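You operate a simulated robot arm through the tools that you are given. There is no shell and no other tool. Be economical: measure what you need, move in short steps, check, and stop when the job is done.

The job below is to be done with a simulated two-armed robot. You get a single attempt, and the scene is never put back.

Task
Pick up the wheel chock with one hand, pass it to the other hand and put it on the shelf under the kit bench. Set down upright: wheel chock.

The check looks at the end state, three seconds after you hand in, the way a careful person would. Anything else that was tipped, shoved, dropped, spilled or broken makes it a failure.

Robot
Two 7-joint arms with two-finger parallel grippers on one trunk, on a base that drives. Base frame: it is fixed to the floor where the robot stands at the start and does not move with it; the origin is under the middle of the robot, x ahead of it, y to its left, z up; the surface under the hand at the start is at about z = 0.86. Readings come in m, rad, newtons and seconds.
The left shoulder is at the start at [0.02, 0.113, 1.247], the right one opposite. With the tool pointing down near the work surface each hand reaches from about 0.2 to 0.6 m from the robot's upright axis, wherever it stands, measured 20 degrees to its own side. Places, roughly: shelf under the kit bench [-1.6, 2.9, 0.3]. Payload 1.57 kg a hand.
Tool frame (each hand has its own): the origin (TCP) lies between the finger pads and is the grasp point; the fingertips stand 0.03 m ahead of it; z points along the fingers, y is the line along which they close. Largest opening 0.08 m; finger width 0.017, thickness 0.012; the body of the gripper, 0.04 by 0.082 m, starts 0.08 m behind the TCP.
Orientation is that of the tool frame in the base frame, as a unit quaternion [x, y, z, w]. With the fingers straight down and closing along the base's y, the tool's x points along the base's -x, its y along +y and its z along -z.

Tools
- The arms move only by the tool move_arm. It takes "left_steps", "right_steps" or both (then of equal length, played together; a hand with none holds still); each is a list of rows, each a list of 7 numbers: the shift along the base's x, y, z in m, then the turn, a rotation vector about the base's x, y, z in rad, then the finger opening in m, from 0 to 0.08. In form: [[tx, ty, tz, ax, ay, az, hand], ...]. A call has 1 to 20 rows; each row is the pose to reach, as a shift and turn from the pose commanded when the call began. Each row takes 0.2 s and may step no farther than 0.05 m and 0.15 rad from the row before; otherwise, or with a gripper value out of range, the whole call is refused. Where a pose cannot be reached the arm comes as near as it can. A force on the tool above 40 N (or 10 N above the force at the start of the call, whichever is more), or a blocked arm, ends the call early, and 0.2 s more pass. The fingers move at their own pace (about 0.045 m/s each) and stop on an object; they squeeze with about 41 N. The grip force told is the motor's: it shows also when the fingers shut on nothing. Time passes only in rows, and 0.2 s behind the last, so rows that repeat a pose let the fingers close. It gives the time, the measured TCP pose, the force on the tool (base axes), the opening and the grip force at its end, in the units of the frame above (readings bear some noise), with the torque about the TCP (base axes, N m) and any sound that the robot's microphone picked up.
- Cameras (640 x 400 px; columns grow to the right, rows downward): "scene" is now at [0.0998, 0.0049, 1.3775]; the picture's right is [0.06, -1.00, 0.00], its down [-0.53, -0.03, -0.85] and it looks along [0.85, 0.05, -0.53] (base axes); focal length 290 px, centre (320, 200). "left" rides on the left gripper at [0.072, 0.007, -0.122] in its tool frame; the picture's right is [-0.09, 1.00, 0.00], its down [-0.84, -0.08, -0.54] and it looks along [-0.54, -0.05, 0.84] (tool axes); focal length 238 px, centre (320, 200). "right" rides on the right gripper at [0.072, -0.007, -0.122] in its tool frame; the picture's right is [0.09, 1.00, 0.00], its down [-0.84, 0.08, -0.54] and it looks along [-0.54, 0.05, 0.84] (tool axes); focal length 238 px, centre (320, 200). There is no depth. A picture from a camera that has moved, and an enlarged one, comes with that camera's place and axes in the base frame and with its lens.
- snapshot(camera): a new picture of that camera. It takes no simulated time.
- lift_body(by): slides the trunk up (or, below 0, down) by that many m; the arms and the scene camera ride with it, the base frame stays. It gives what a move gives, with no picture.
- base_move(legs): drives the robot by 1 to 6 legs, each [ahead, left, turn to the left] in m, m and rad, along the robot's own axes; the way and the turn of a leg run together, so that a leg with both is an arc; at most 1.5 m and 3.142 rad a leg. The arms and the cameras ride along, it lands a little off, and it stops where it bumps. It gives what a move gives.
- pan_tilt(pan, tilt): turns the head with the scene camera to pan (to the left, within 1.396 rad either way) and tilt (down, from -0.506 to 1.204), counted from straight ahead of the robot. It gives what a move gives.
- close_up(camera, box): a new picture of the part [left, top, right, bottom] of that camera's present view, enlarged. It takes no simulated time.
- finish_job(): hands the job in; it is judged then, once.

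Go step by step. Nothing tells you exact positions but the pictures and the camera data: compare them with the known pose of the tool, close in by small moves and look again before you grip or let go. The budget is 120 turns and 108 pictures, counting those below and the enlarged ones. Unless the task says otherwise, let go and move clear before handing in, and close with one line.

The tools are called after "Call:" as name(argument=value, ...) on one line, values as JSON. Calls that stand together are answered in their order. move_arm: Moves the arms, as the interface text tells. Its arguments: {"type":"object","properties":{"left_steps":{"type":"array"},"right_steps":{"type":"array"}},"required":[]} The other tools are called the same way: lift_body (by) slides the trunk up or down; base_move (legs) drives the base; pan_tilt (pan, tilt) turns the head that bears the scene camera; snapshot (camera) takes a picture; close_up (camera, box) takes an enlarged picture of a part of a camera's view; finish_job () hands the job in.

At the start:

```text
time_s: 0.0
left_tcp_pos: [0.4855, 0.1908, 1.1916]
left_tool_rot: [-0.002, 1.0, -0.001, 0.0]
left_force: [0.7, 0.1, 0.4]
left_moment: [0.0, 0.0, -0.02]
left_finger_gap: 0.0798
left_finger_force: 0.0
right_tcp_pos: [0.4362, -0.1343, 1.1401]
right_tool_rot: [0.0, 1.0, 0.0, 0.001]
right_force: [0.6, 0.1, 0.9]
right_moment: [-0.02, -0.01, 0.05]
right_finger_gap: 0.0798
right_finger_force: 0.0
trunk travel left (down, up): [-0.3, 0.27]
robot x, y, heading: [0.0005, -0.0013, -0.007]
head pan, tilt: [0.061, 0.555]
```

scene: 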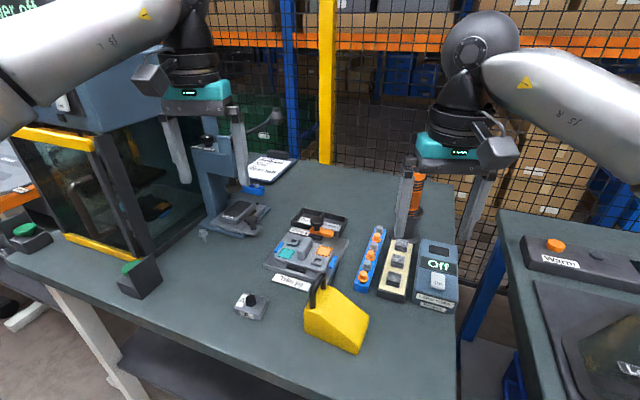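
right: 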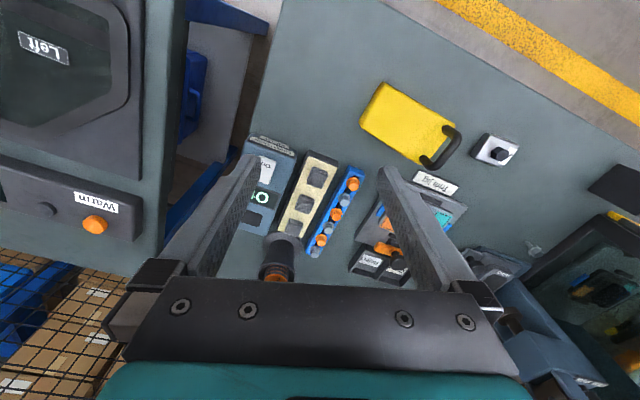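
left: 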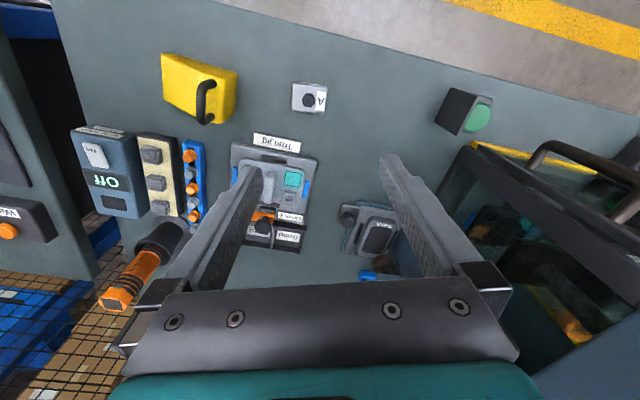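

The yellow chock with a black loop handle stands on the bench at about (0.44, -0.01). I'll look closer at it before planning the grasp.

Call:
close_up(camera="scene", box=[220, 220, 460, 370])

Call:
close_up(camera="right", box=[320, 60, 560, 210])

Call:
close_up(camera="left", box=[120, 30, 360, 180])

```text
2.67 times, centred on (340, 295) of scene
camera zoom: at [0.0998, 0.0049, 1.3775], right [0.06, -1.0, 0.0], down [-0.53, -0.03, -0.85], along [0.85, 0.05, -0.53], focal length 773 px, centre (267, -53)
```

zoom: 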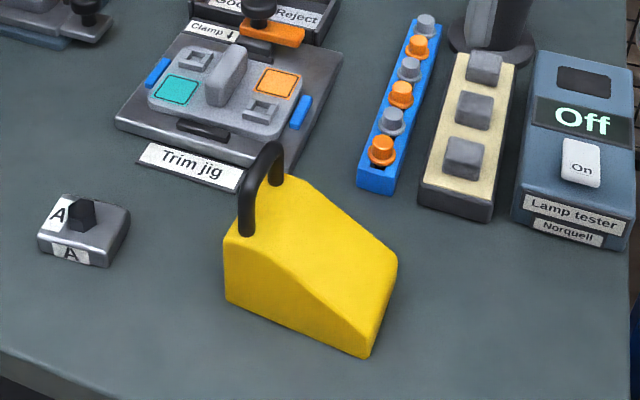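

```text
2.67 times, centred on (440, 135) of right
camera zoom: at [0.3646, -0.1406, 1.2633], right [-0.09, 1.0, 0.0], down [0.84, 0.08, 0.54], along [0.54, 0.05, -0.84], focal length 636 px, centre (0, 373)
```

zoom: 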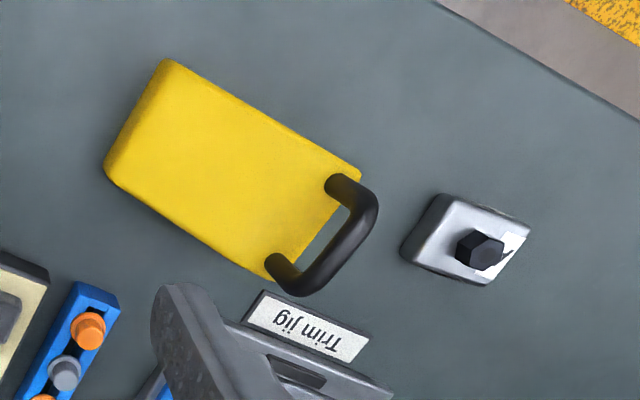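

```text
2.67 times, centred on (240, 105) of left
camera zoom: at [0.414, 0.197, 1.3135], right [0.09, 1.0, 0.0], down [0.84, -0.08, 0.54], along [0.54, -0.05, -0.84], focal length 636 px, centre (533, 453)
```

zoom: 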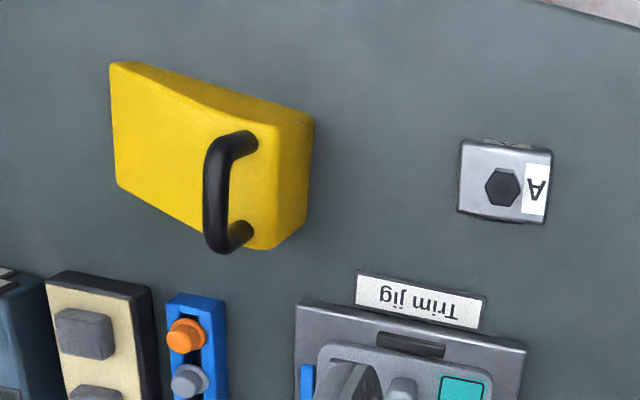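

The chock's length axis runs roughly along y: the tall end with the handle is at +y, the low tip at -y, the width is about 0.066 m and the handle top is at z≈0.974. I'll take it from above with the left hand, closing across the width, so the right arm moves aside while the left goes to a hover.

Call:
move_arm(left_steps=[[-0.0025, -0.016, -0.006, 0, 0, 0.103, 0.08], [-0.005, -0.032, -0.012, 0, 0, 0.207, 0.08], [-0.0075, -0.0475, -0.0175, 0, 0, 0.31, 0.08], [-0.01, -0.063, -0.023, 0, 0, 0.413, 0.08], [-0.0125, -0.079, -0.029, 0, 0, 0.517, 0.08], [-0.015, -0.095, -0.035, 0, 0, 0.62, 0.08], [-0.0175, -0.111, -0.041, 0, 0, 0.723, 0.08], [-0.02, -0.127, -0.047, 0, 0, 0.827, 0.08], [-0.0225, -0.1425, -0.0525, 0, 0, 0.93, 0.08], [-0.025, -0.158, -0.058, 0, 0, 1.033, 0.08], [-0.0275, -0.174, -0.064, 0, 0, 1.137, 0.08], [-0.03, -0.19, -0.07, 0, 0, 1.24, 0.08]], right_steps=[[-0.01, -0.04, 0.01, 0, 0, 0, 0.08], [-0.02, -0.08, 0.02, 0, 0, 0, 0.08], [-0.03, -0.12, 0.03, 0, 0, 0, 0.08], [-0.04, -0.16, 0.04, 0, 0, 0, 0.08], [-0.05, -0.2, 0.05, 0, 0, 0, 0.08], [-0.05, -0.2, 0.05, 0, 0, 0, 0.08], [-0.05, -0.2, 0.05, 0, 0, 0, 0.08], [-0.05, -0.2, 0.05, 0, 0, 0, 0.08], [-0.05, -0.2, 0.05, 0, 0, 0, 0.08], [-0.05, -0.2, 0.05, 0, 0, 0, 0.08], [-0.05, -0.2, 0.05, 0, 0, 0, 0.08], [-0.05, -0.2, 0.05, 0, 0, 0, 0.08]])

Call:
snapshot(camera="left")

Call:
snapshot(camera="scene")

```text
time_s: 2.6
left_tcp_pos: [0.4546, 0.0007, 1.122]
left_tool_rot: [-0.583, 0.812, 0.0, 0.0]
left_force: [0.4, -0.1, 0.5]
left_moment: [-0.04, 0.02, 0.01]
left_finger_gap: 0.0801
left_finger_force: 0.1
right_tcp_pos: [0.3879, -0.3357, 1.1913]
right_tool_rot: [0.0, 1.0, 0.0, 0.0]
right_force: [0.1, -0.3, 0.5]
right_moment: [-0.01, 0.0, 0.01]
right_finger_gap: 0.0798
right_finger_force: 0.1
trunk travel left (down, up): [-0.3, 0.27]
robot x, y, heading: [-0.0011, 0.0001, -0.001]
head pan, tilt: [0.061, 0.555]
```

```text
101 pictures are left
camera left: at [0.4262, -0.066, 1.2439], right [-0.91, 0.41, 0.0], down [0.34, 0.77, 0.54], along [0.22, 0.5, -0.84], focal length 238 px, centre (320, 200)
```

left: 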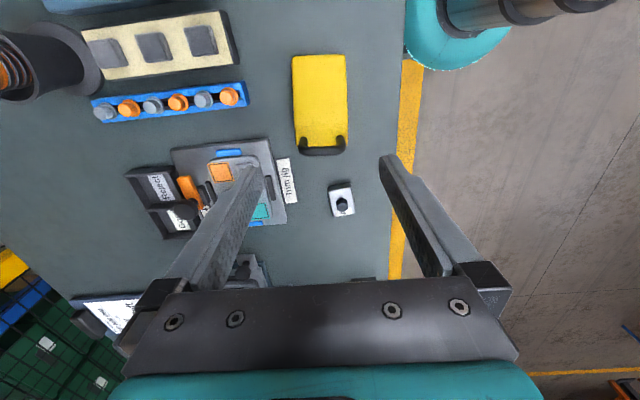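

```text
100 pictures are left
camera scene: at [0.0998, 0.0045, 1.3775], right [0.06, -1.0, 0.0], down [-0.53, -0.03, -0.85], along [0.85, 0.05, -0.53], focal length 290 px, centre (320, 200)
```

scene: 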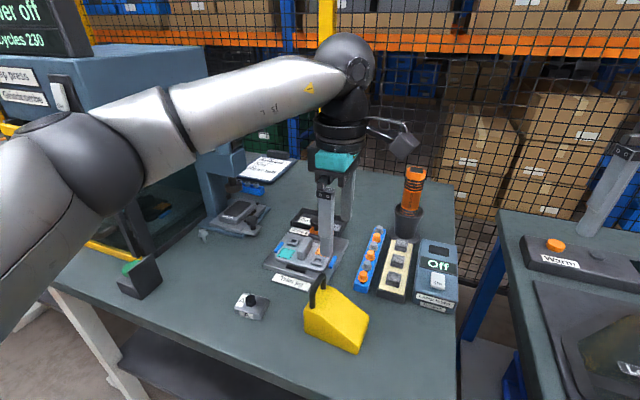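

The hover is nearly right. I'll zoom in to check the yaw and centring.

Call:
close_up(camera="left", box=[240, 40, 400, 170])

```text
3.08 times, centred on (320, 105) of left
camera zoom: at [0.4262, -0.066, 1.2439], right [-0.91, 0.41, 0.0], down [0.34, 0.77, 0.54], along [0.22, 0.5, -0.84], focal length 733 px, centre (320, 492)
```

zoom: 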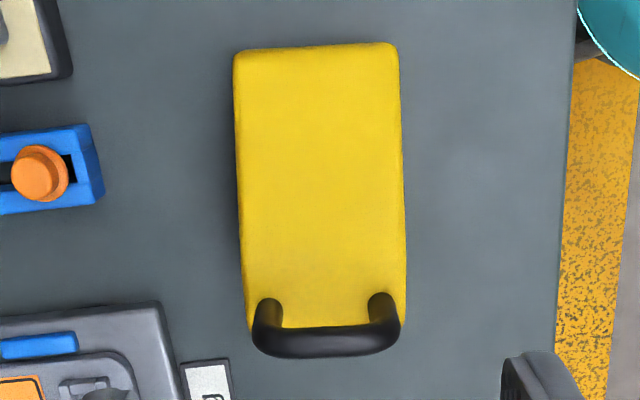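

The closing direction is about 3° off; the chock's centreline runs from (0.468, 0.037) to (0.432, -0.056). I'll correct yaw and position, go partway down and check again.

Call:
move_arm(left_steps=[[0.0044, 0.013, -0.03, 0, 0, -0.053, 0.08], [0.0044, 0.013, -0.06, 0, 0, -0.053, 0.08], [0.0044, 0.013, -0.09, 0, 0, -0.053, 0.08], [0.0044, 0.013, -0.11, 0, 0, -0.053, 0.08]])

Call:
snapshot(camera="left")

Call:
close_up(camera="scene", box=[220, 160, 460, 370])

```text
time_s: 3.6
left_tcp_pos: [0.4608, 0.0136, 1.0113]
left_tool_rot: [-0.56, 0.829, 0.0, 0.0]
left_force: [-0.5, 0.9, -0.7]
left_moment: [-0.02, -0.03, 0.07]
left_finger_gap: 0.0801
left_finger_force: 0.1
right_tcp_pos: [0.3886, -0.3357, 1.1923]
right_tool_rot: [0.001, 1.0, 0.0, 0.001]
right_force: [-0.4, 0.8, 0.3]
right_moment: [0.01, -0.02, 0.0]
right_finger_gap: 0.0796
right_finger_force: 0.0
trunk travel left (down, up): [-0.3, 0.27]
robot x, y, heading: [0.0021, 0.0002, -0.003]
head pan, tilt: [0.061, 0.555]
```

```text
98 pictures are left
camera left: at [0.4269, -0.0504, 1.1346], right [-0.89, 0.46, 0.0], down [0.38, 0.75, 0.54], along [0.25, 0.48, -0.84], focal length 238 px, centre (320, 200)
```

left: 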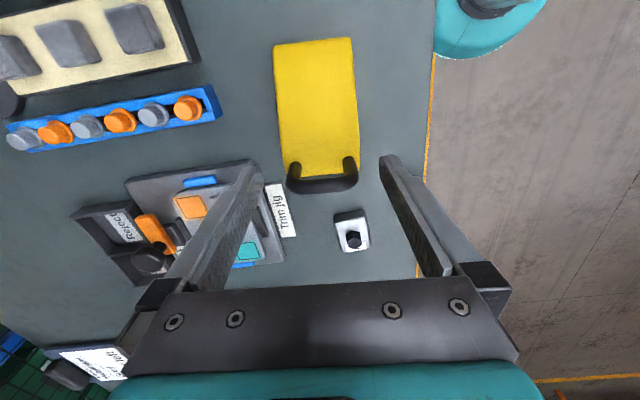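

```text
1.90 times, centred on (340, 265) of scene
camera zoom: at [0.0999, 0.0049, 1.3775], right [0.06, -1.0, 0.0], down [-0.53, -0.03, -0.85], along [0.85, 0.05, -0.53], focal length 552 px, centre (282, 76)
```

zoom: 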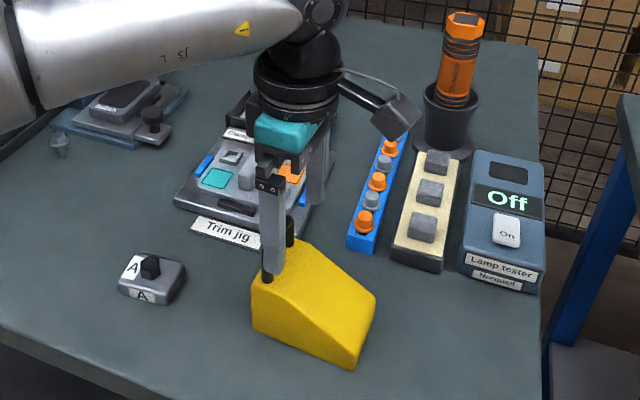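

Centring and yaw look good: the palm will stop about 1 cm above the handle. I'll descend to TCP z≈0.912 and stay open.

Call:
move_arm(left_steps=[[-0.002, -0.0045, -0.025, 0, 0, 0, 0.08], [-0.002, -0.0045, -0.05, 0, 0, 0, 0.08], [-0.002, -0.0045, -0.075, 0, 0, 0, 0.08], [-0.002, -0.0045, -0.09, 0, 0, 0, 0.08], [-0.002, -0.0045, -0.099, 0, 0, 0, 0.08]])

Call:
snapshot(camera="left")

Call:
close_up(camera="scene", box=[220, 200, 420, 370])

```text
time_s: 4.8
left_tcp_pos: [0.4589, 0.01, 0.9127]
left_tool_rot: [-0.559, 0.829, 0.0, 0.0]
left_force: [0.2, 0.6, -0.5]
left_moment: [0.01, 0.04, -0.02]
left_finger_gap: 0.0802
left_finger_force: 0.0
right_tcp_pos: [0.3881, -0.3351, 1.1908]
right_tool_rot: [-0.001, 1.0, 0.0, 0.0]
right_force: [-0.1, 0.1, -0.1]
right_moment: [0.03, -0.01, 0.01]
right_finger_gap: 0.0801
right_finger_force: 0.0
trunk travel left (down, up): [-0.3, 0.27]
robot x, y, heading: [0.0027, 0.0018, -0.001]
head pan, tilt: [0.061, 0.555]
```

```text
96 pictures are left
camera left: at [0.4256, -0.0558, 1.035], right [-0.89, 0.46, 0.0], down [0.38, 0.75, 0.54], along [0.25, 0.48, -0.84], focal length 238 px, centre (320, 200)
```

left: 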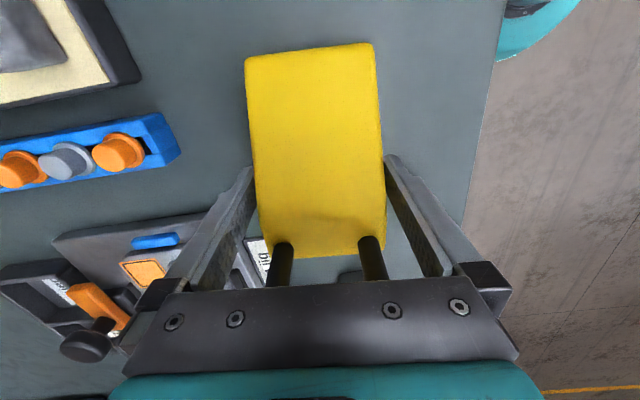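

```text
2.35 times, centred on (320, 285) of scene
camera zoom: at [0.0998, 0.0049, 1.3775], right [0.06, -1.0, 0.0], down [-0.53, -0.03, -0.85], along [0.85, 0.05, -0.53], focal length 682 px, centre (320, 0)
```

zoom: 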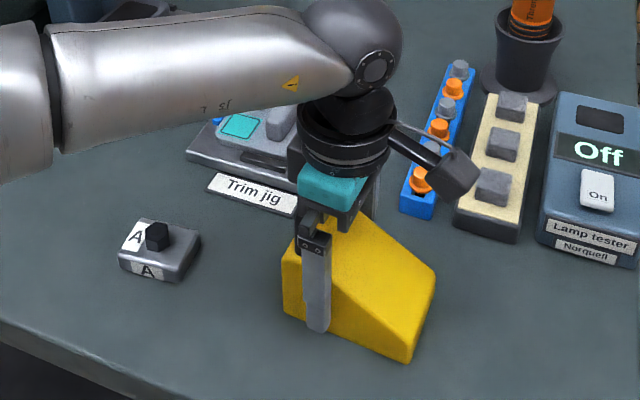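

The fingers straddle the body on both sides. Closing now, then a small lift.

Call:
move_arm(left_steps=[[0, 0, 0, 0, 0, 0, 0.04], [0, 0, 0, 0, 0, 0, 0.03], [0, 0, 0, 0, 0, 0, 0.03], [0, 0, 0, 0, 0, 0, 0.03]])

Call:
move_arm(left_steps=[[0, 0, 0.01, 0, 0, 0, 0.03], [0, 0, 0.03, 0, 0, 0, 0.03], [0, 0, 0.03, 0, 0, 0, 0.03]])

Call:
close_up(camera="scene", box=[220, 200, 420, 370])

```text
time_s: 5.8
left_tcp_pos: [0.4577, 0.0092, 0.9134]
left_tool_rot: [-0.56, 0.828, 0.0, 0.0]
left_force: [-1.1, 0.6, -0.7]
left_moment: [0.06, -0.01, 0.04]
left_finger_gap: 0.0699
left_finger_force: 40.9
right_tcp_pos: [0.3886, -0.3355, 1.1907]
right_tool_rot: [0.0, 1.0, 0.0, 0.0]
right_force: [0.1, 0.4, -0.2]
right_moment: [-0.01, 0.0, 0.01]
right_finger_gap: 0.0798
right_finger_force: 0.1
trunk travel left (down, up): [-0.3, 0.27]
robot x, y, heading: [0.0001, 0.0013, -0.003]
head pan, tilt: [0.061, 0.555]
```

```text
time_s: 6.6
left_tcp_pos: [0.4583, 0.0077, 0.944]
left_tool_rot: [-0.56, 0.828, 0.0, 0.0]
left_force: [-0.6, -0.1, -3.9]
left_moment: [0.04, -0.04, 0.0]
left_finger_gap: 0.0698
left_finger_force: 41.1
right_tcp_pos: [0.3873, -0.335, 1.1897]
right_tool_rot: [0.002, 1.0, 0.0, 0.0]
right_force: [-0.5, -0.3, 0.5]
right_moment: [0.02, -0.01, -0.01]
right_finger_gap: 0.0798
right_finger_force: 0.0
trunk travel left (down, up): [-0.3, 0.27]
robot x, y, heading: [-0.0035, -0.0036, 0.001]
head pan, tilt: [0.061, 0.555]
```

```text
2.35 times, centred on (320, 285) of scene
camera zoom: at [0.1001, 0.0049, 1.3774], right [0.06, -1.0, 0.0], down [-0.53, -0.03, -0.85], along [0.85, 0.05, -0.53], focal length 682 px, centre (320, 0)
```

zoom: 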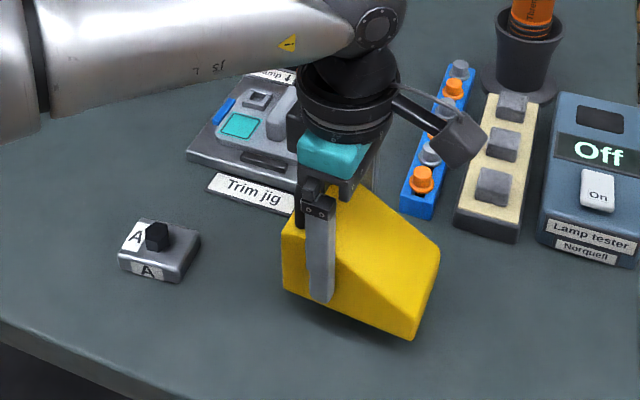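

The chock is held level and weighs about 0.4 kg. I'll raise it and turn its low tip toward the right and back, while the right hand starts pitching up for the handover.

Call:
move_arm(left_steps=[[0, 0, 0.02, 0, 0, 0, 0.03], [0, 0, 0.04, 0, 0, 0, 0.03], [0, 0, 0.06, 0, 0, -0.06, 0.03], [0, 0, 0.08, 0, 0, -0.12, 0.03], [0, 0, 0.1, 0, 0, -0.18, 0.03], [0.002, 0, 0.12, 0, 0, -0.25, 0.03], [0.004, 0, 0.14, 0, 0, -0.32, 0.03], [0.006, 0, 0.155, 0, 0, -0.38, 0.03], [0.008, 0, 0.17, 0, 0, -0.44, 0.03], [0.01, 0, 0.17, 0, 0, -0.5, 0.03], [0.01, 0, 0.17, 0, 0, -0.5, 0.03]], right_steps=[[0, 0, 0, 0, -0.1, 0, 0.08], [0, 0, 0, 0, -0.2, 0, 0.08], [0, 0, 0, 0, -0.3, 0, 0.08], [0, 0, 0, 0, -0.4, 0, 0.08], [0, 0, 0, 0, -0.5, 0, 0.08], [0, 0, 0, 0, -0.6, 0, 0.08], [0, 0, 0, 0, -0.7, 0, 0.08], [0, 0, 0, 0, -0.8, 0, 0.08], [0, 0, 0, 0, -0.9, 0, 0.08], [0, 0, 0, 0, -0.925, 0, 0.08], [0, 0, 0, 0, -0.925, 0, 0.08]])

Call:
snapshot(camera="scene")

```text
time_s: 9.0
left_tcp_pos: [0.4695, 0.0094, 1.1118]
left_tool_rot: [-0.338, 0.941, 0.0, 0.0]
left_force: [-0.4, 1.0, -4.3]
left_moment: [0.01, -0.01, -0.02]
left_finger_gap: 0.0698
left_finger_force: 41.3
right_tcp_pos: [0.3865, -0.333, 1.1913]
right_tool_rot: [-0.001, 0.895, 0.0, 0.446]
right_force: [-0.3, -0.6, -0.8]
right_moment: [-0.06, 0.05, -0.01]
right_finger_gap: 0.08
right_finger_force: 0.1
trunk travel left (down, up): [-0.3, 0.27]
robot x, y, heading: [-0.0028, -0.0045, -0.0]
head pan, tilt: [0.061, 0.555]
```

```text
93 pictures are left
camera scene: at [0.1, 0.0049, 1.3775], right [0.06, -1.0, 0.0], down [-0.53, -0.03, -0.85], along [0.85, 0.05, -0.53], focal length 290 px, centre (320, 200)
```

scene: 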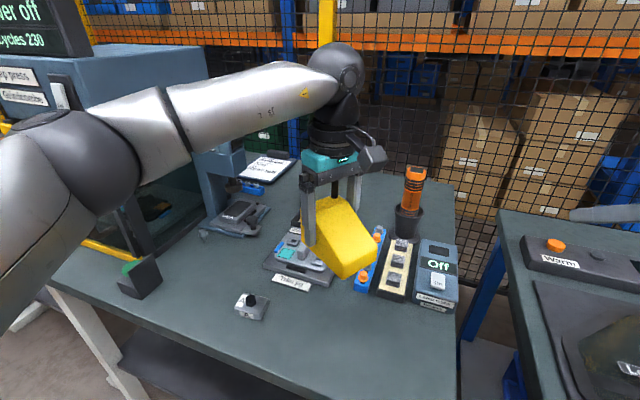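

The chock is held level with its tip toward the right and back. Next I'll yaw the right hand and bring it to a stand-off about 13 cm short along its approach axis.

Call:
move_arm(right_steps=[[-0.004, 0.03, -0.003, 0, 0, 0.1, 0.08], [-0.008, 0.06, -0.006, 0, 0, 0.2, 0.08], [-0.012, 0.09, -0.009, 0, 0, 0.3, 0.08], [-0.016, 0.12, -0.012, 0, 0, 0.4, 0.08], [-0.02, 0.15, -0.015, 0, 0, 0.5, 0.08], [-0.024, 0.185, -0.018, 0, 0, 0.6, 0.08], [-0.028, 0.22, -0.021, 0, 0, 0.689, 0.08], [-0.028, 0.251, -0.023, 0, 0, 0.689, 0.08], [-0.028, 0.251, -0.023, 0, 0, 0.689, 0.08]])

Call:
snapshot(camera="scene")

Call:
snapshot(camera="right")

Call:
snapshot(camera="left")

```text
time_s: 11.0
left_tcp_pos: [0.4686, 0.0104, 1.1117]
left_tool_rot: [-0.337, 0.941, 0.0, 0.0]
left_force: [0.6, 0.0, -4.2]
left_moment: [0.03, -0.03, -0.02]
left_finger_gap: 0.0699
left_finger_force: 40.9
right_tcp_pos: [0.3705, -0.0869, 1.1739]
right_tool_rot: [-0.303, 0.842, 0.152, 0.419]
right_force: [0.3, 0.0, 0.1]
right_moment: [0.02, -0.01, 0.0]
right_finger_gap: 0.08
right_finger_force: 0.1
right hand out of reach, approached as far as the arm can: row 5, 6, 7, 8, 9
trunk travel left (down, up): [-0.3, 0.27]
robot x, y, heading: [0.0014, 0.0011, 0.001]
head pan, tilt: [0.061, 0.555]
```

```text
92 pictures are left
camera scene: at [0.0998, 0.0045, 1.3775], right [0.06, -1.0, 0.0], down [-0.53, -0.03, -0.85], along [0.85, 0.05, -0.53], focal length 290 px, centre (320, 200)
```

scene: 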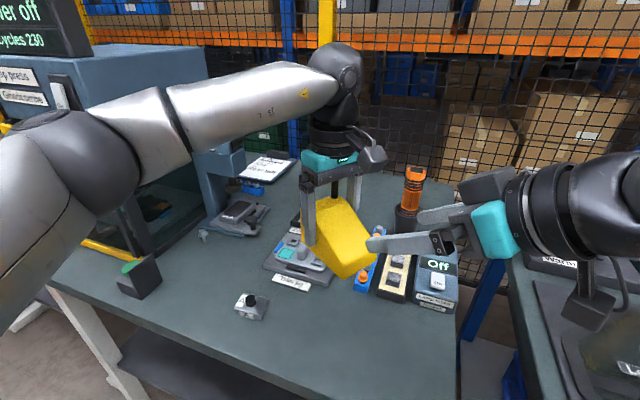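

```text
91 pictures are left
camera right: at [0.2666, -0.1813, 1.1905], right [-0.68, 0.73, -0.07], down [0.01, 0.11, 0.99], along [0.74, 0.67, -0.08], focal length 238 px, centre (320, 200)
```

right: 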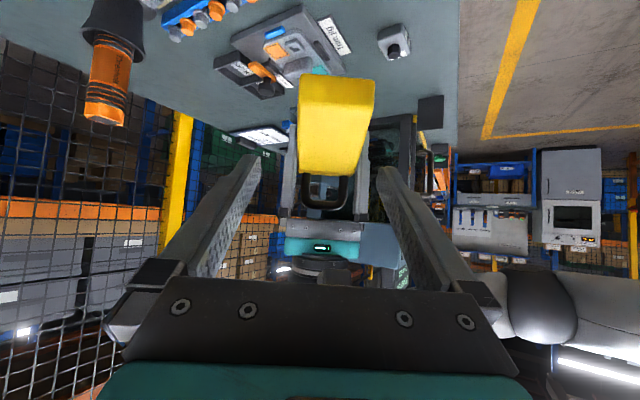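

```text
90 pictures are left
camera left: at [0.4087, -0.0316, 1.2341], right [-0.56, 0.83, 0.0], down [0.7, 0.47, 0.54], along [0.45, 0.3, -0.84], focal length 238 px, centre (320, 200)
```

left: 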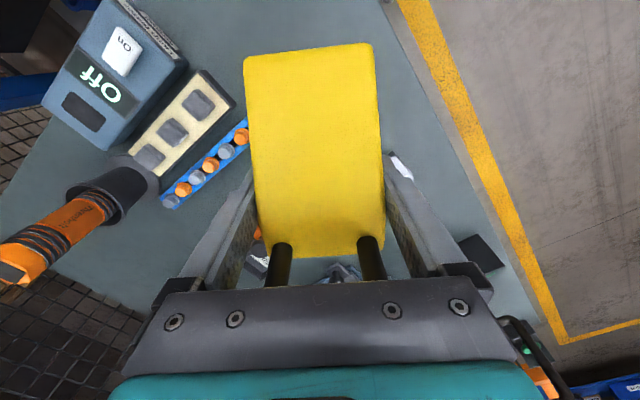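

The orientation is exact and the position is about 1.4 cm off because the pose sits too close to the body. I'll move forward along the approach axis and check again.

Call:
move_arm(right_steps=[[0.012, 0.01, -0.012, 0, 0, 0, 0.08], [0.025, 0.0205, -0.024, 0, 0, 0, 0.08], [0.037, 0.031, -0.036, 0, 0, 0, 0.08], [0.037, 0.031, -0.036, 0, 0, 0, 0.08]])

Call:
snapshot(camera="right")

Call:
close_up(camera="scene", box=[260, 110, 560, 310])

```text
time_s: 12.0
left_tcp_pos: [0.4701, 0.0104, 1.1114]
left_tool_rot: [-0.337, 0.941, 0.0, 0.0]
left_force: [-0.9, 0.7, -4.6]
left_moment: [-0.03, -0.03, 0.02]
left_finger_gap: 0.07
left_finger_force: 40.8
right_tcp_pos: [0.4084, -0.0535, 1.1371]
right_tool_rot: [-0.303, 0.842, 0.151, 0.42]
right_force: [-0.1, -0.8, 0.3]
right_moment: [0.0, 0.0, 0.0]
right_finger_gap: 0.0799
right_finger_force: 0.0
trunk travel left (down, up): [-0.3, 0.27]
robot x, y, heading: [0.0014, -0.001, 0.006]
head pan, tilt: [0.061, 0.555]
```

```text
89 pictures are left
camera right: at [0.304, -0.148, 1.1537], right [-0.68, 0.73, -0.07], down [0.01, 0.1, 0.99], along [0.74, 0.67, -0.07], focal length 238 px, centre (320, 200)
```

right: 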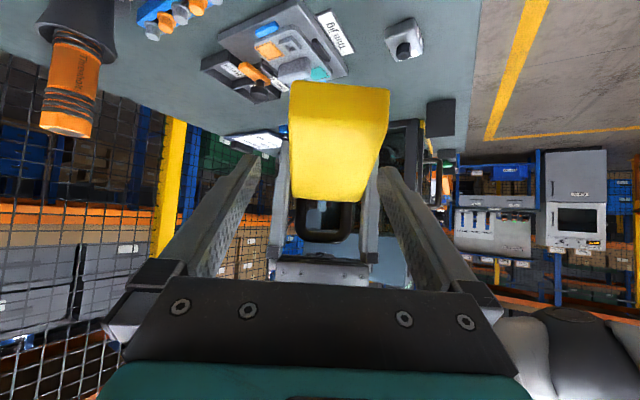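

```text
2.00 times, centred on (410, 210) of scene
camera zoom: at [0.1, 0.0048, 1.3775], right [0.06, -1.0, 0.0], down [-0.53, -0.03, -0.85], along [0.85, 0.05, -0.53], focal length 580 px, centre (140, 180)
```

zoom: 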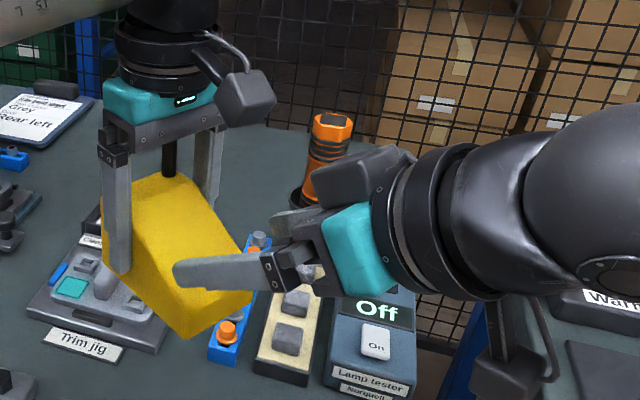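

I'll correct the sideways and height residual of about 1 cm, move another 2 cm in, and look again.

Call:
move_arm(right_steps=[[-0.0106, 0.0043, -0.0075, 0, 0, 0, 0.08], [0.001, 0.0145, -0.0195, 0, 0, 0, 0.08], [0.001, 0.0145, -0.0195, 0, 0, 0, 0.08]])

Call:
snapshot(camera="right")

Call:
snapshot(camera="left")

Call:
close_up(camera="scene", box=[260, 110, 560, 310])

```text
time_s: 12.8
left_tcp_pos: [0.4671, 0.0095, 1.1117]
left_tool_rot: [-0.337, 0.942, 0.0, 0.001]
left_force: [-0.5, 1.3, -4.0]
left_moment: [0.02, -0.04, 0.01]
left_finger_gap: 0.07
left_finger_force: 41.0
right_tcp_pos: [0.4094, -0.0396, 1.1169]
right_tool_rot: [-0.302, 0.842, 0.151, 0.42]
right_force: [-0.9, -0.2, 0.2]
right_moment: [0.02, -0.02, 0.02]
right_finger_gap: 0.0798
right_finger_force: 0.2
trunk travel left (down, up): [-0.3, 0.27]
robot x, y, heading: [0.0037, 0.0025, 0.002]
head pan, tilt: [0.061, 0.555]
```

```text
87 pictures are left
camera right: at [0.3052, -0.1343, 1.1335], right [-0.68, 0.73, -0.07], down [0.01, 0.1, 0.99], along [0.74, 0.67, -0.08], focal length 238 px, centre (320, 200)
```

right: 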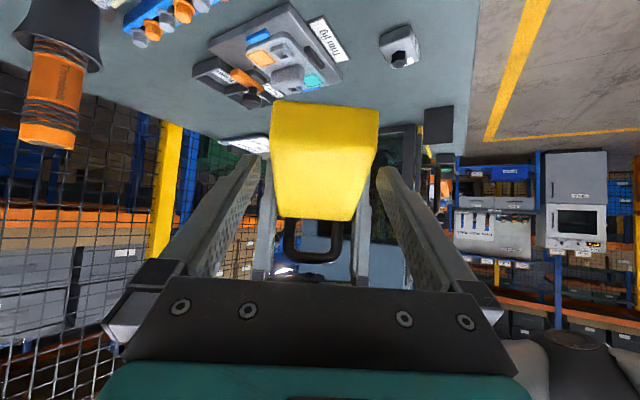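

```text
86 pictures are left
camera left: at [0.4088, -0.0314, 1.2341], right [-0.56, 0.83, 0.0], down [0.7, 0.47, 0.54], along [0.45, 0.3, -0.84], focal length 238 px, centre (320, 200)
```

left: 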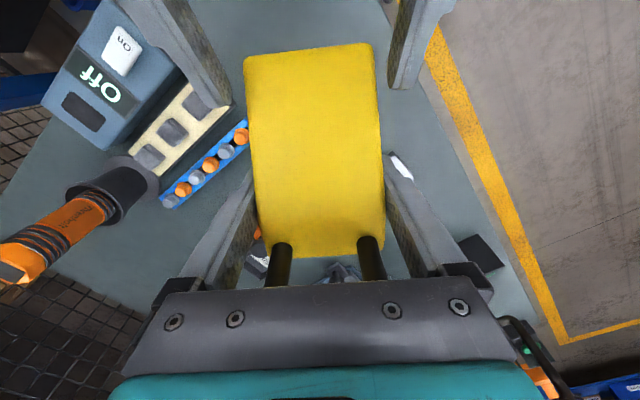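

```text
2.00 times, centred on (410, 210) of scene
camera zoom: at [0.0999, 0.0048, 1.3775], right [0.06, -1.0, 0.0], down [-0.53, -0.03, -0.85], along [0.85, 0.05, -0.53], focal length 580 px, centre (140, 180)
```

zoom: 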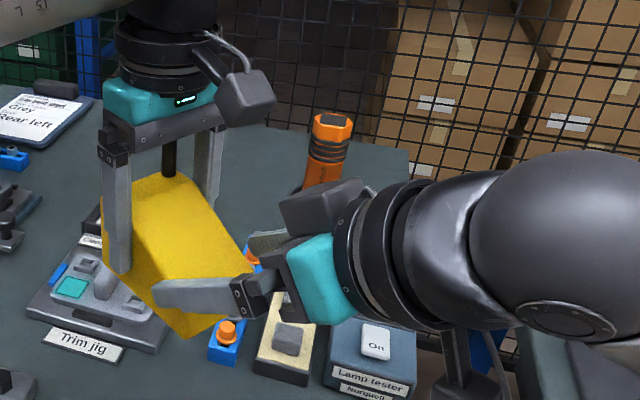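

Both fingers straddle the low end evenly. I'll go in the remaining 4.5 cm.

Call:
move_arm(right_steps=[[0.01, 0.0084, -0.0098, 0, 0, 0, 0.08], [0.019, 0.016, -0.0185, 0, 0, 0, 0.08], [0.0276, 0.0233, -0.0272, 0, 0, 0, 0.08], [0.0276, 0.0233, -0.0272, 0, 0, 0, 0.08]])

Call:
snapshot(camera="left")

Call:
close_up(camera="scene", box=[260, 110, 560, 310])

```text
time_s: 13.8
left_tcp_pos: [0.4686, 0.0104, 1.1126]
left_tool_rot: [-0.336, 0.942, 0.0, 0.0]
left_force: [0.9, -0.1, -4.9]
left_moment: [0.0, -0.04, 0.01]
left_finger_gap: 0.0697
left_finger_force: 41.3
right_tcp_pos: [0.4367, -0.0172, 1.0871]
right_tool_rot: [-0.303, 0.842, 0.151, 0.42]
right_force: [-0.8, 0.4, 0.4]
right_moment: [-0.02, -0.04, 0.0]
right_finger_gap: 0.08
right_finger_force: 0.1
trunk travel left (down, up): [-0.3, 0.27]
robot x, y, heading: [-0.0015, 0.0039, -0.001]
head pan, tilt: [0.061, 0.555]
```

```text
84 pictures are left
camera left: at [0.4089, -0.0313, 1.234], right [-0.56, 0.83, 0.0], down [0.7, 0.47, 0.54], along [0.45, 0.3, -0.84], focal length 238 px, centre (320, 200)
```

left: 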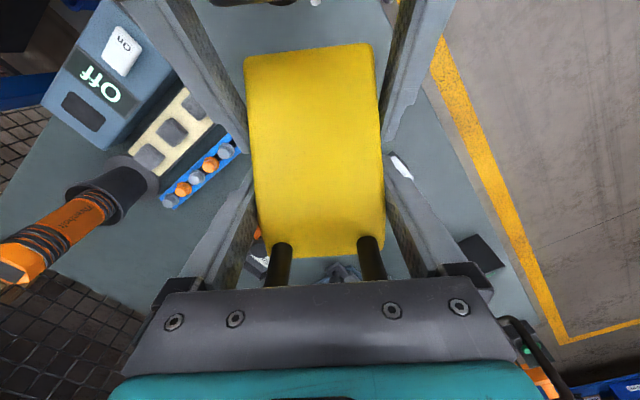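

```text
2.00 times, centred on (410, 210) of scene
camera zoom: at [0.1, 0.0048, 1.3775], right [0.06, -1.0, 0.0], down [-0.53, -0.03, -0.85], along [0.85, 0.05, -0.53], focal length 580 px, centre (140, 180)
```

zoom: 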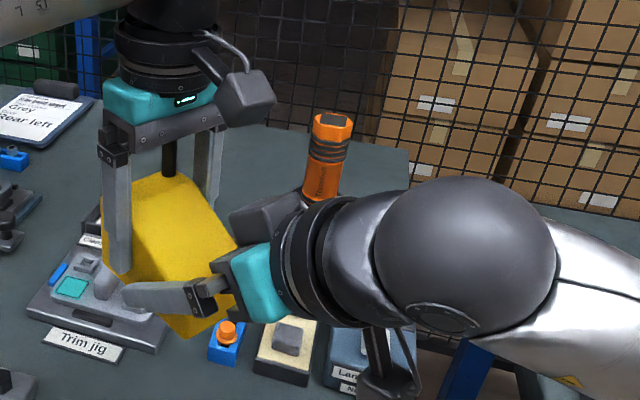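

The right fingers are in place without touching the left ones. Closing the right hand.

Call:
move_arm(right_steps=[[0, 0, 0, 0, 0, 0, 0.06], [0, 0, 0, 0, 0, 0, 0.03], [0, 0, 0, 0, 0, 0, 0.03], [0, 0, 0, 0, 0, 0, 0.03]])

Call:
close_up(camera="scene", box=[260, 110, 560, 310])

Call:
snapshot(camera="right")

```text
time_s: 14.8
left_tcp_pos: [0.4679, 0.0092, 1.1114]
left_tool_rot: [-0.337, 0.942, 0.0, 0.0]
left_force: [-1.2, -1.1, -4.8]
left_moment: [-0.25, -0.11, -0.16]
left_finger_gap: 0.0699
left_finger_force: 40.9
right_tcp_pos: [0.4379, -0.017, 1.088]
right_tool_rot: [-0.302, 0.842, 0.152, 0.419]
right_force: [-0.1, 0.4, 1.1]
right_moment: [0.2, 0.11, 0.17]
right_finger_gap: 0.07
right_finger_force: 41.7
trunk travel left (down, up): [-0.3, 0.27]
robot x, y, heading: [0.003, -0.0014, -0.002]
head pan, tilt: [0.061, 0.555]
```

```text
2.00 times, centred on (410, 210) of scene
camera zoom: at [0.1001, 0.0049, 1.3775], right [0.06, -1.0, 0.0], down [-0.53, -0.03, -0.85], along [0.85, 0.05, -0.53], focal length 580 px, centre (140, 180)
```

zoom: 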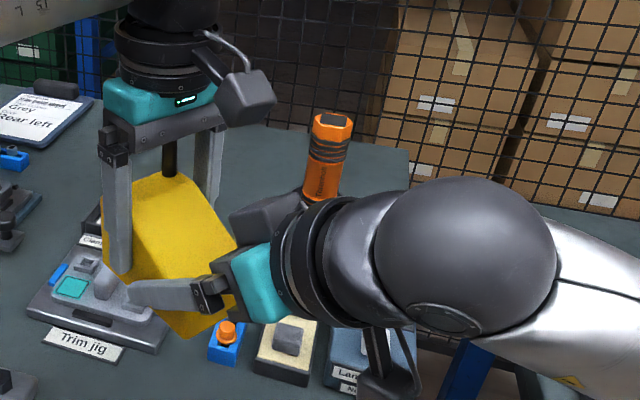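

```text
81 pictures are left
camera right: at [0.3328, -0.1108, 1.1047], right [-0.68, 0.73, -0.07], down [0.01, 0.1, 0.99], along [0.74, 0.67, -0.07], focal length 238 px, centre (320, 200)
```

right: 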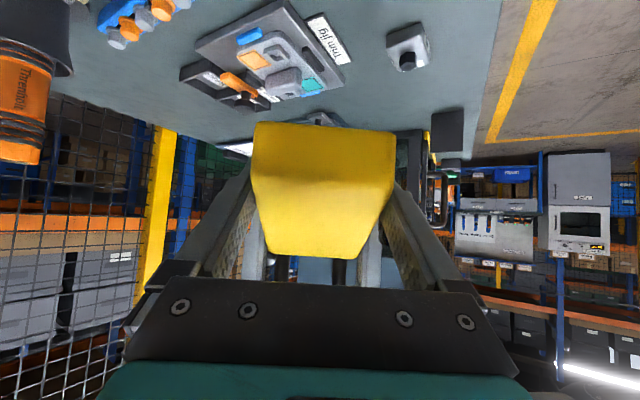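

Both hands hold the chock with a 0.070 gap. I'll open the left hand in place and then raise it straight up.

Call:
move_arm(left_steps=[[0, 0, 0, 0, 0, 0, 0.08], [0, 0, 0, 0, 0, 0, 0.08], [0, 0, 0, 0, 0, 0, 0.08]])

Call:
move_arm(left_steps=[[0, 0, 0.03, 0, 0, 0, 0.08], [0, 0, 0.06, 0, 0, 0, 0.08], [0, 0, 0.1, 0, 0, 0, 0.08], [0, 0.02, 0.14, 0, 0, 0, 0.08], [0, 0.05, 0.16, 0, 0, 0, 0.08], [0, 0.1, 0.16, 0, 0, 0, 0.08], [0, 0.15, 0.16, 0, 0, 0, 0.08]])

Call:
snapshot(camera="scene")

Call:
snapshot(camera="right")

```text
time_s: 15.6
left_tcp_pos: [0.4679, 0.0093, 1.1118]
left_tool_rot: [-0.337, 0.942, 0.001, 0.0]
left_force: [0.2, 0.2, -0.1]
left_moment: [0.02, 0.01, -0.01]
left_finger_gap: 0.0799
left_finger_force: 0.0
right_tcp_pos: [0.4379, -0.0164, 1.0882]
right_tool_rot: [-0.301, 0.843, 0.15, 0.42]
right_force: [0.3, -0.1, -0.2]
right_moment: [-0.07, 0.06, -0.02]
right_finger_gap: 0.07
right_finger_force: 41.1
trunk travel left (down, up): [-0.3, 0.27]
robot x, y, heading: [-0.0015, 0.0002, -0.002]
head pan, tilt: [0.061, 0.555]
```

```text
time_s: 17.2
left_tcp_pos: [0.4677, 0.1593, 1.2728]
left_tool_rot: [-0.337, 0.941, 0.0, 0.0]
left_force: [-0.7, 0.5, -0.1]
left_moment: [0.0, 0.03, -0.01]
left_finger_gap: 0.0798
left_finger_force: 0.0
right_tcp_pos: [0.4369, -0.0157, 1.089]
right_tool_rot: [-0.302, 0.842, 0.151, 0.42]
right_force: [-0.9, 0.4, 0.8]
right_moment: [-0.09, 0.1, -0.01]
right_finger_gap: 0.0697
right_finger_force: 41.1
trunk travel left (down, up): [-0.3, 0.27]
robot x, y, heading: [0.0004, -0.0004, 0.002]
head pan, tilt: [0.061, 0.555]
```

```text
80 pictures are left
camera scene: at [0.0998, 0.0059, 1.3775], right [0.06, -1.0, 0.0], down [-0.53, -0.03, -0.85], along [0.85, 0.05, -0.53], focal length 290 px, centre (320, 200)
```

scene: 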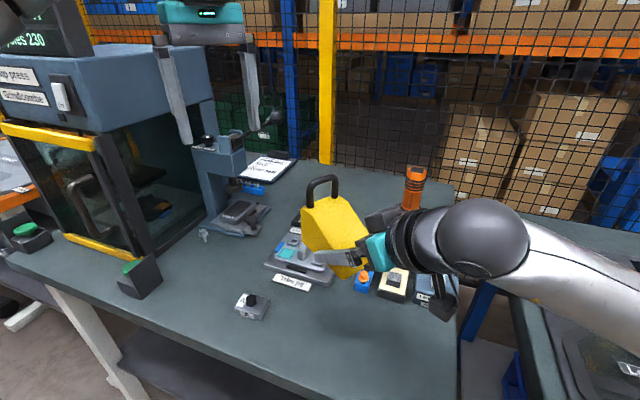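

```text
79 pictures are left
camera right: at [0.3326, -0.1101, 1.1048], right [-0.68, 0.73, -0.07], down [0.01, 0.11, 0.99], along [0.74, 0.67, -0.08], focal length 238 px, centre (320, 200)
```

right: 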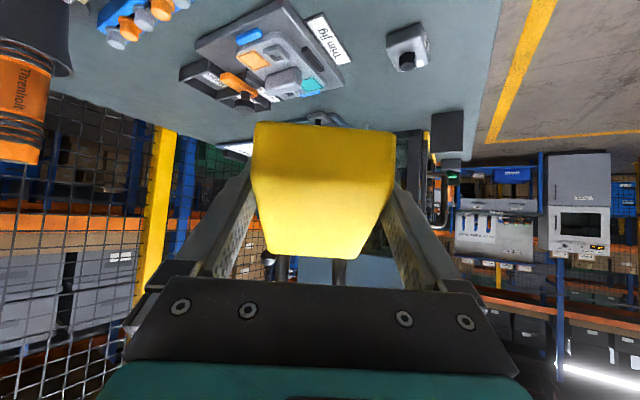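

The handover is done and the chock has not shifted in the right hand. Before driving I'll look around to the left for the kit bench.

Call:
pan_tilt(pan=1.396, tilt=0.3)

Call:
snapshot(camera="scene")

Call:
pan_tilt(pan=-1.396, tilt=0.3)

Call:
snapshot(camera="scene")

```text
time_s: 18.7
left_tcp_pos: [0.4693, 0.1585, 1.2731]
left_tool_rot: [-0.337, 0.941, 0.0, 0.0]
left_force: [-0.3, 0.5, 0.7]
left_moment: [0.0, 0.01, 0.01]
left_finger_gap: 0.0801
left_finger_force: 0.1
right_tcp_pos: [0.4373, -0.0157, 1.0879]
right_tool_rot: [-0.301, 0.842, 0.15, 0.421]
right_force: [0.4, 0.4, 0.1]
right_moment: [-0.1, 0.1, 0.0]
right_finger_gap: 0.0701
right_finger_force: 41.1
trunk travel left (down, up): [-0.3, 0.27]
robot x, y, heading: [-0.0007, 0.0008, 0.002]
head pan, tilt: [1.396, 0.3]
```

```text
78 pictures are left
camera scene: at [0.0269, 0.0913, 1.4009], right [0.98, -0.17, 0.0], down [-0.05, -0.29, -0.96], along [0.17, 0.94, -0.3], focal length 290 px, centre (320, 200)
```

scene: 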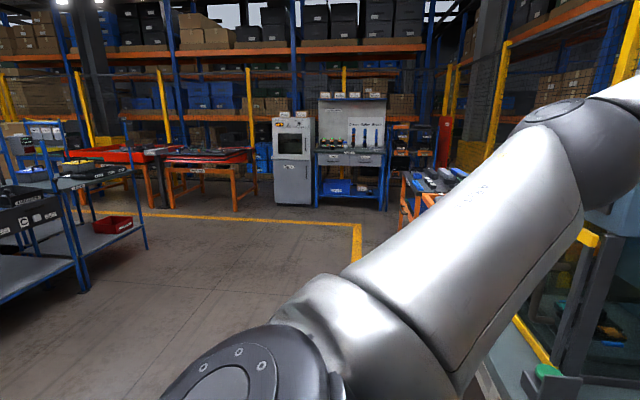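

```text
time_s: 21.1
left_tcp_pos: [0.4687, 0.1578, 1.2732]
left_tool_rot: [-0.337, 0.942, 0.0, 0.0]
left_force: [0.8, -0.6, -0.7]
left_moment: [-0.02, -0.02, -0.01]
left_finger_gap: 0.08
left_finger_force: 0.1
right_tcp_pos: [0.4368, -0.0172, 1.0877]
right_tool_rot: [-0.302, 0.843, 0.15, 0.42]
right_force: [-0.6, -0.4, -0.5]
right_moment: [-0.11, 0.11, -0.01]
right_finger_gap: 0.07
right_finger_force: 41.1
trunk travel left (down, up): [-0.3, 0.27]
robot x, y, heading: [-0.0004, -0.0016, -0.002]
head pan, tilt: [-1.396, 0.3]
```

```text
77 pictures are left
camera scene: at [0.0269, -0.0925, 1.4009], right [-0.98, -0.17, 0.0], down [-0.05, 0.29, -0.96], along [0.17, -0.94, -0.3], focal length 290 px, centre (320, 200)
```

scene: 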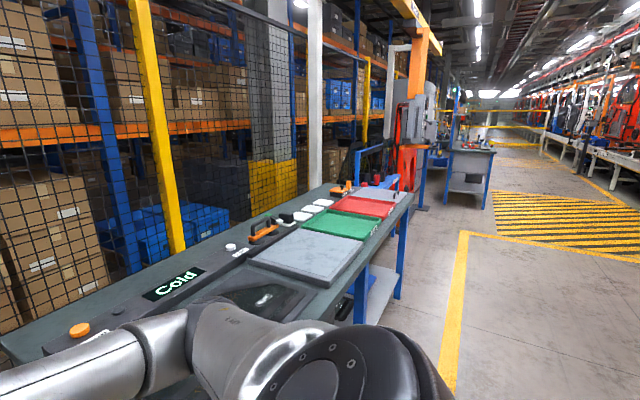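

The bench with blue legs and a lower shelf, at the far left, matches the given location. I'll back away from the work bench first, then turn left and look.

Call:
base_move(legs=[[-0.7, 0, 0], [0, 0, 1.57]])

Call:
pan_tilt(pan=0.4, tilt=0.35)

Call:
snapshot(camera="scene")

```text
time_s: 28.8
left_tcp_pos: [-0.8452, 0.4742, 1.2737]
left_tool_rot: [0.896, -0.445, 0.001, 0.0]
left_force: [0.6, 0.1, 0.7]
left_moment: [-0.01, -0.04, 0.02]
left_finger_gap: 0.0801
left_finger_force: 0.1
right_tcp_pos: [-0.6724, 0.437, 1.0886]
right_tool_rot: [0.801, -0.398, -0.399, -0.199]
right_force: [0.5, -0.4, -0.6]
right_moment: [-0.12, -0.08, -0.04]
right_finger_gap: 0.0699
right_finger_force: 40.9
trunk travel left (down, up): [-0.3, 0.27]
robot x, y, heading: [-0.7104, -0.0006, 1.533]
head pan, tilt: [-1.396, 0.3]
```

```text
time_s: 30.6
left_tcp_pos: [-0.8452, 0.4741, 1.2735]
left_tool_rot: [0.896, -0.444, 0.0, 0.0]
left_force: [0.4, 0.4, -0.2]
left_moment: [-0.01, 0.0, -0.01]
left_finger_gap: 0.0801
left_finger_force: 0.1
right_tcp_pos: [-0.6716, 0.4363, 1.0876]
right_tool_rot: [0.802, -0.399, -0.399, -0.199]
right_force: [1.0, 0.6, 0.7]
right_moment: [-0.11, -0.11, -0.03]
right_finger_gap: 0.0697
right_finger_force: 40.9
trunk travel left (down, up): [-0.3, 0.27]
robot x, y, heading: [-0.7059, 0.0005, 1.535]
head pan, tilt: [0.4, 0.351]
```

```text
76 pictures are left
camera scene: at [-0.738, 0.097, 1.3961], right [0.94, 0.35, 0.0], down [0.12, -0.32, -0.94], along [-0.33, 0.88, -0.34], focal length 290 px, centre (320, 200)
```

scene: 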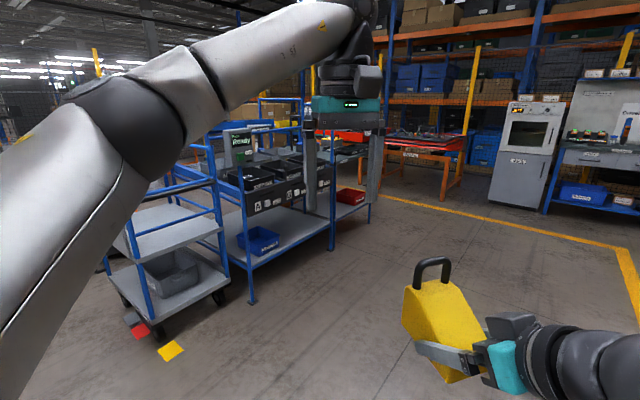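

Two blue-legged benches stand in a row. By projection the target (-1.6, 2.9) is the farther one, but I need a frontal view. I'll drive along the aisle and turn to face them at a safe distance.

Call:
base_move(legs=[[1.5, 0, 0], [0.6, 0, 0], [0, -0.1, 1.57]])

Call:
pan_tilt(pan=0.0, tilt=0.4)

Call:
snapshot(camera="scene")

```text
time_s: 44.9
left_tcp_pos: [-1.0348, 2.0702, 1.274]
left_tool_rot: [0.954, 0.301, 0.0, 0.001]
left_force: [0.3, 0.0, 0.3]
left_moment: [0.01, -0.01, -0.01]
left_finger_gap: 0.0802
left_finger_force: 0.1
right_tcp_pos: [-0.9895, 2.2414, 1.0879]
right_tool_rot: [0.853, 0.27, -0.425, 0.135]
right_force: [1.0, 0.1, 0.5]
right_moment: [0.07, -0.14, -0.02]
right_finger_gap: 0.0698
right_finger_force: 40.8
trunk travel left (down, up): [-0.3, 0.27]
robot x, y, heading: [-0.5531, 2.1936, 3.064]
head pan, tilt: [0.4, 0.351]
```

```text
time_s: 45.7
left_tcp_pos: [-1.033, 2.0707, 1.2733]
left_tool_rot: [0.953, 0.302, 0.0, 0.0]
left_force: [-0.3, 0.5, 0.0]
left_moment: [-0.02, -0.01, -0.01]
left_finger_gap: 0.0797
left_finger_force: 0.0
right_tcp_pos: [-0.9897, 2.2424, 1.0879]
right_tool_rot: [0.854, 0.27, -0.425, 0.134]
right_force: [0.4, -0.8, -0.5]
right_moment: [0.1, -0.12, 0.03]
right_finger_gap: 0.0698
right_finger_force: 40.9
trunk travel left (down, up): [-0.3, 0.27]
robot x, y, heading: [-0.5519, 2.1934, 3.066]
head pan, tilt: [0.0, 0.4]
```

```text
75 pictures are left
camera scene: at [-0.6565, 2.2, 1.3916], right [0.07, 1.0, 0.0], down [0.39, -0.03, -0.92], along [-0.92, 0.07, -0.39], focal length 290 px, centre (320, 200)
```

scene: 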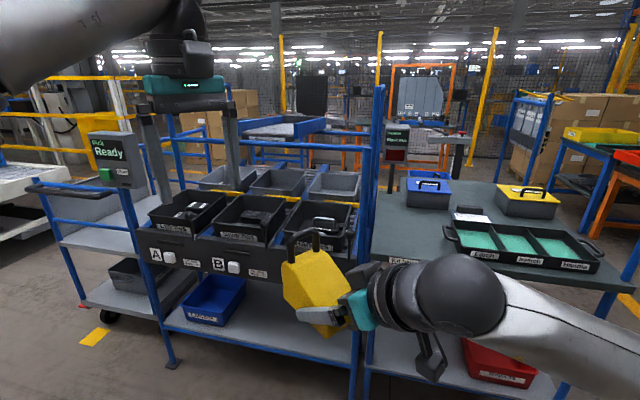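

I'll check the labels on both benches.

Call:
close_up(camera="scene", box=[360, 160, 640, 335])

Call:
close_up(camera="scene", box=[360, 300, 640, 400])

```text
2.29 times, centred on (500, 248) of scene
camera zoom: at [-0.6565, 2.2, 1.3916], right [0.07, 1.0, 0.0], down [0.39, -0.03, -0.92], along [-0.92, 0.07, -0.39], focal length 662 px, centre (-91, 91)
```

zoom: 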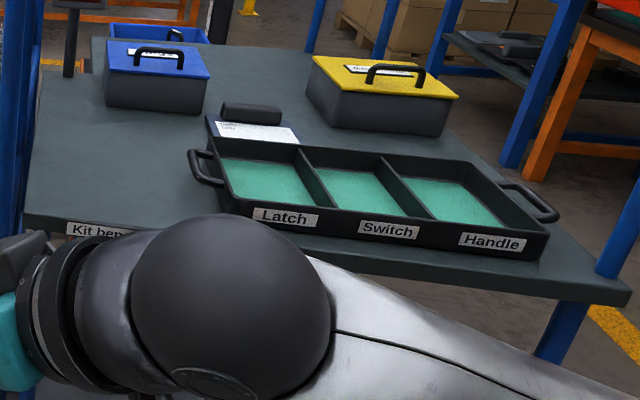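

```text
2.29 times, centred on (500, 350) of scene
camera zoom: at [-0.6565, 2.2, 1.3916], right [0.07, 1.0, 0.0], down [0.39, -0.03, -0.92], along [-0.92, 0.07, -0.39], focal length 662 px, centre (-91, -143)
```

zoom: 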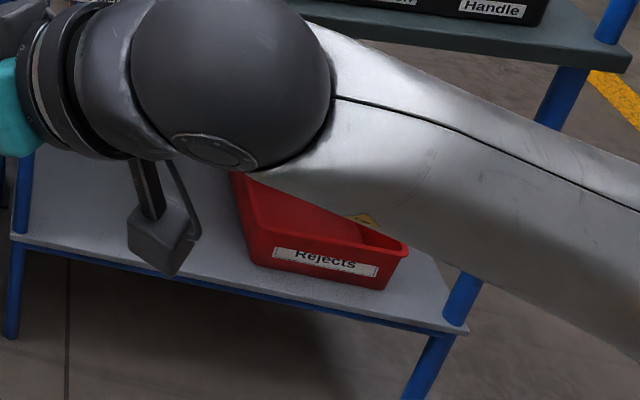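

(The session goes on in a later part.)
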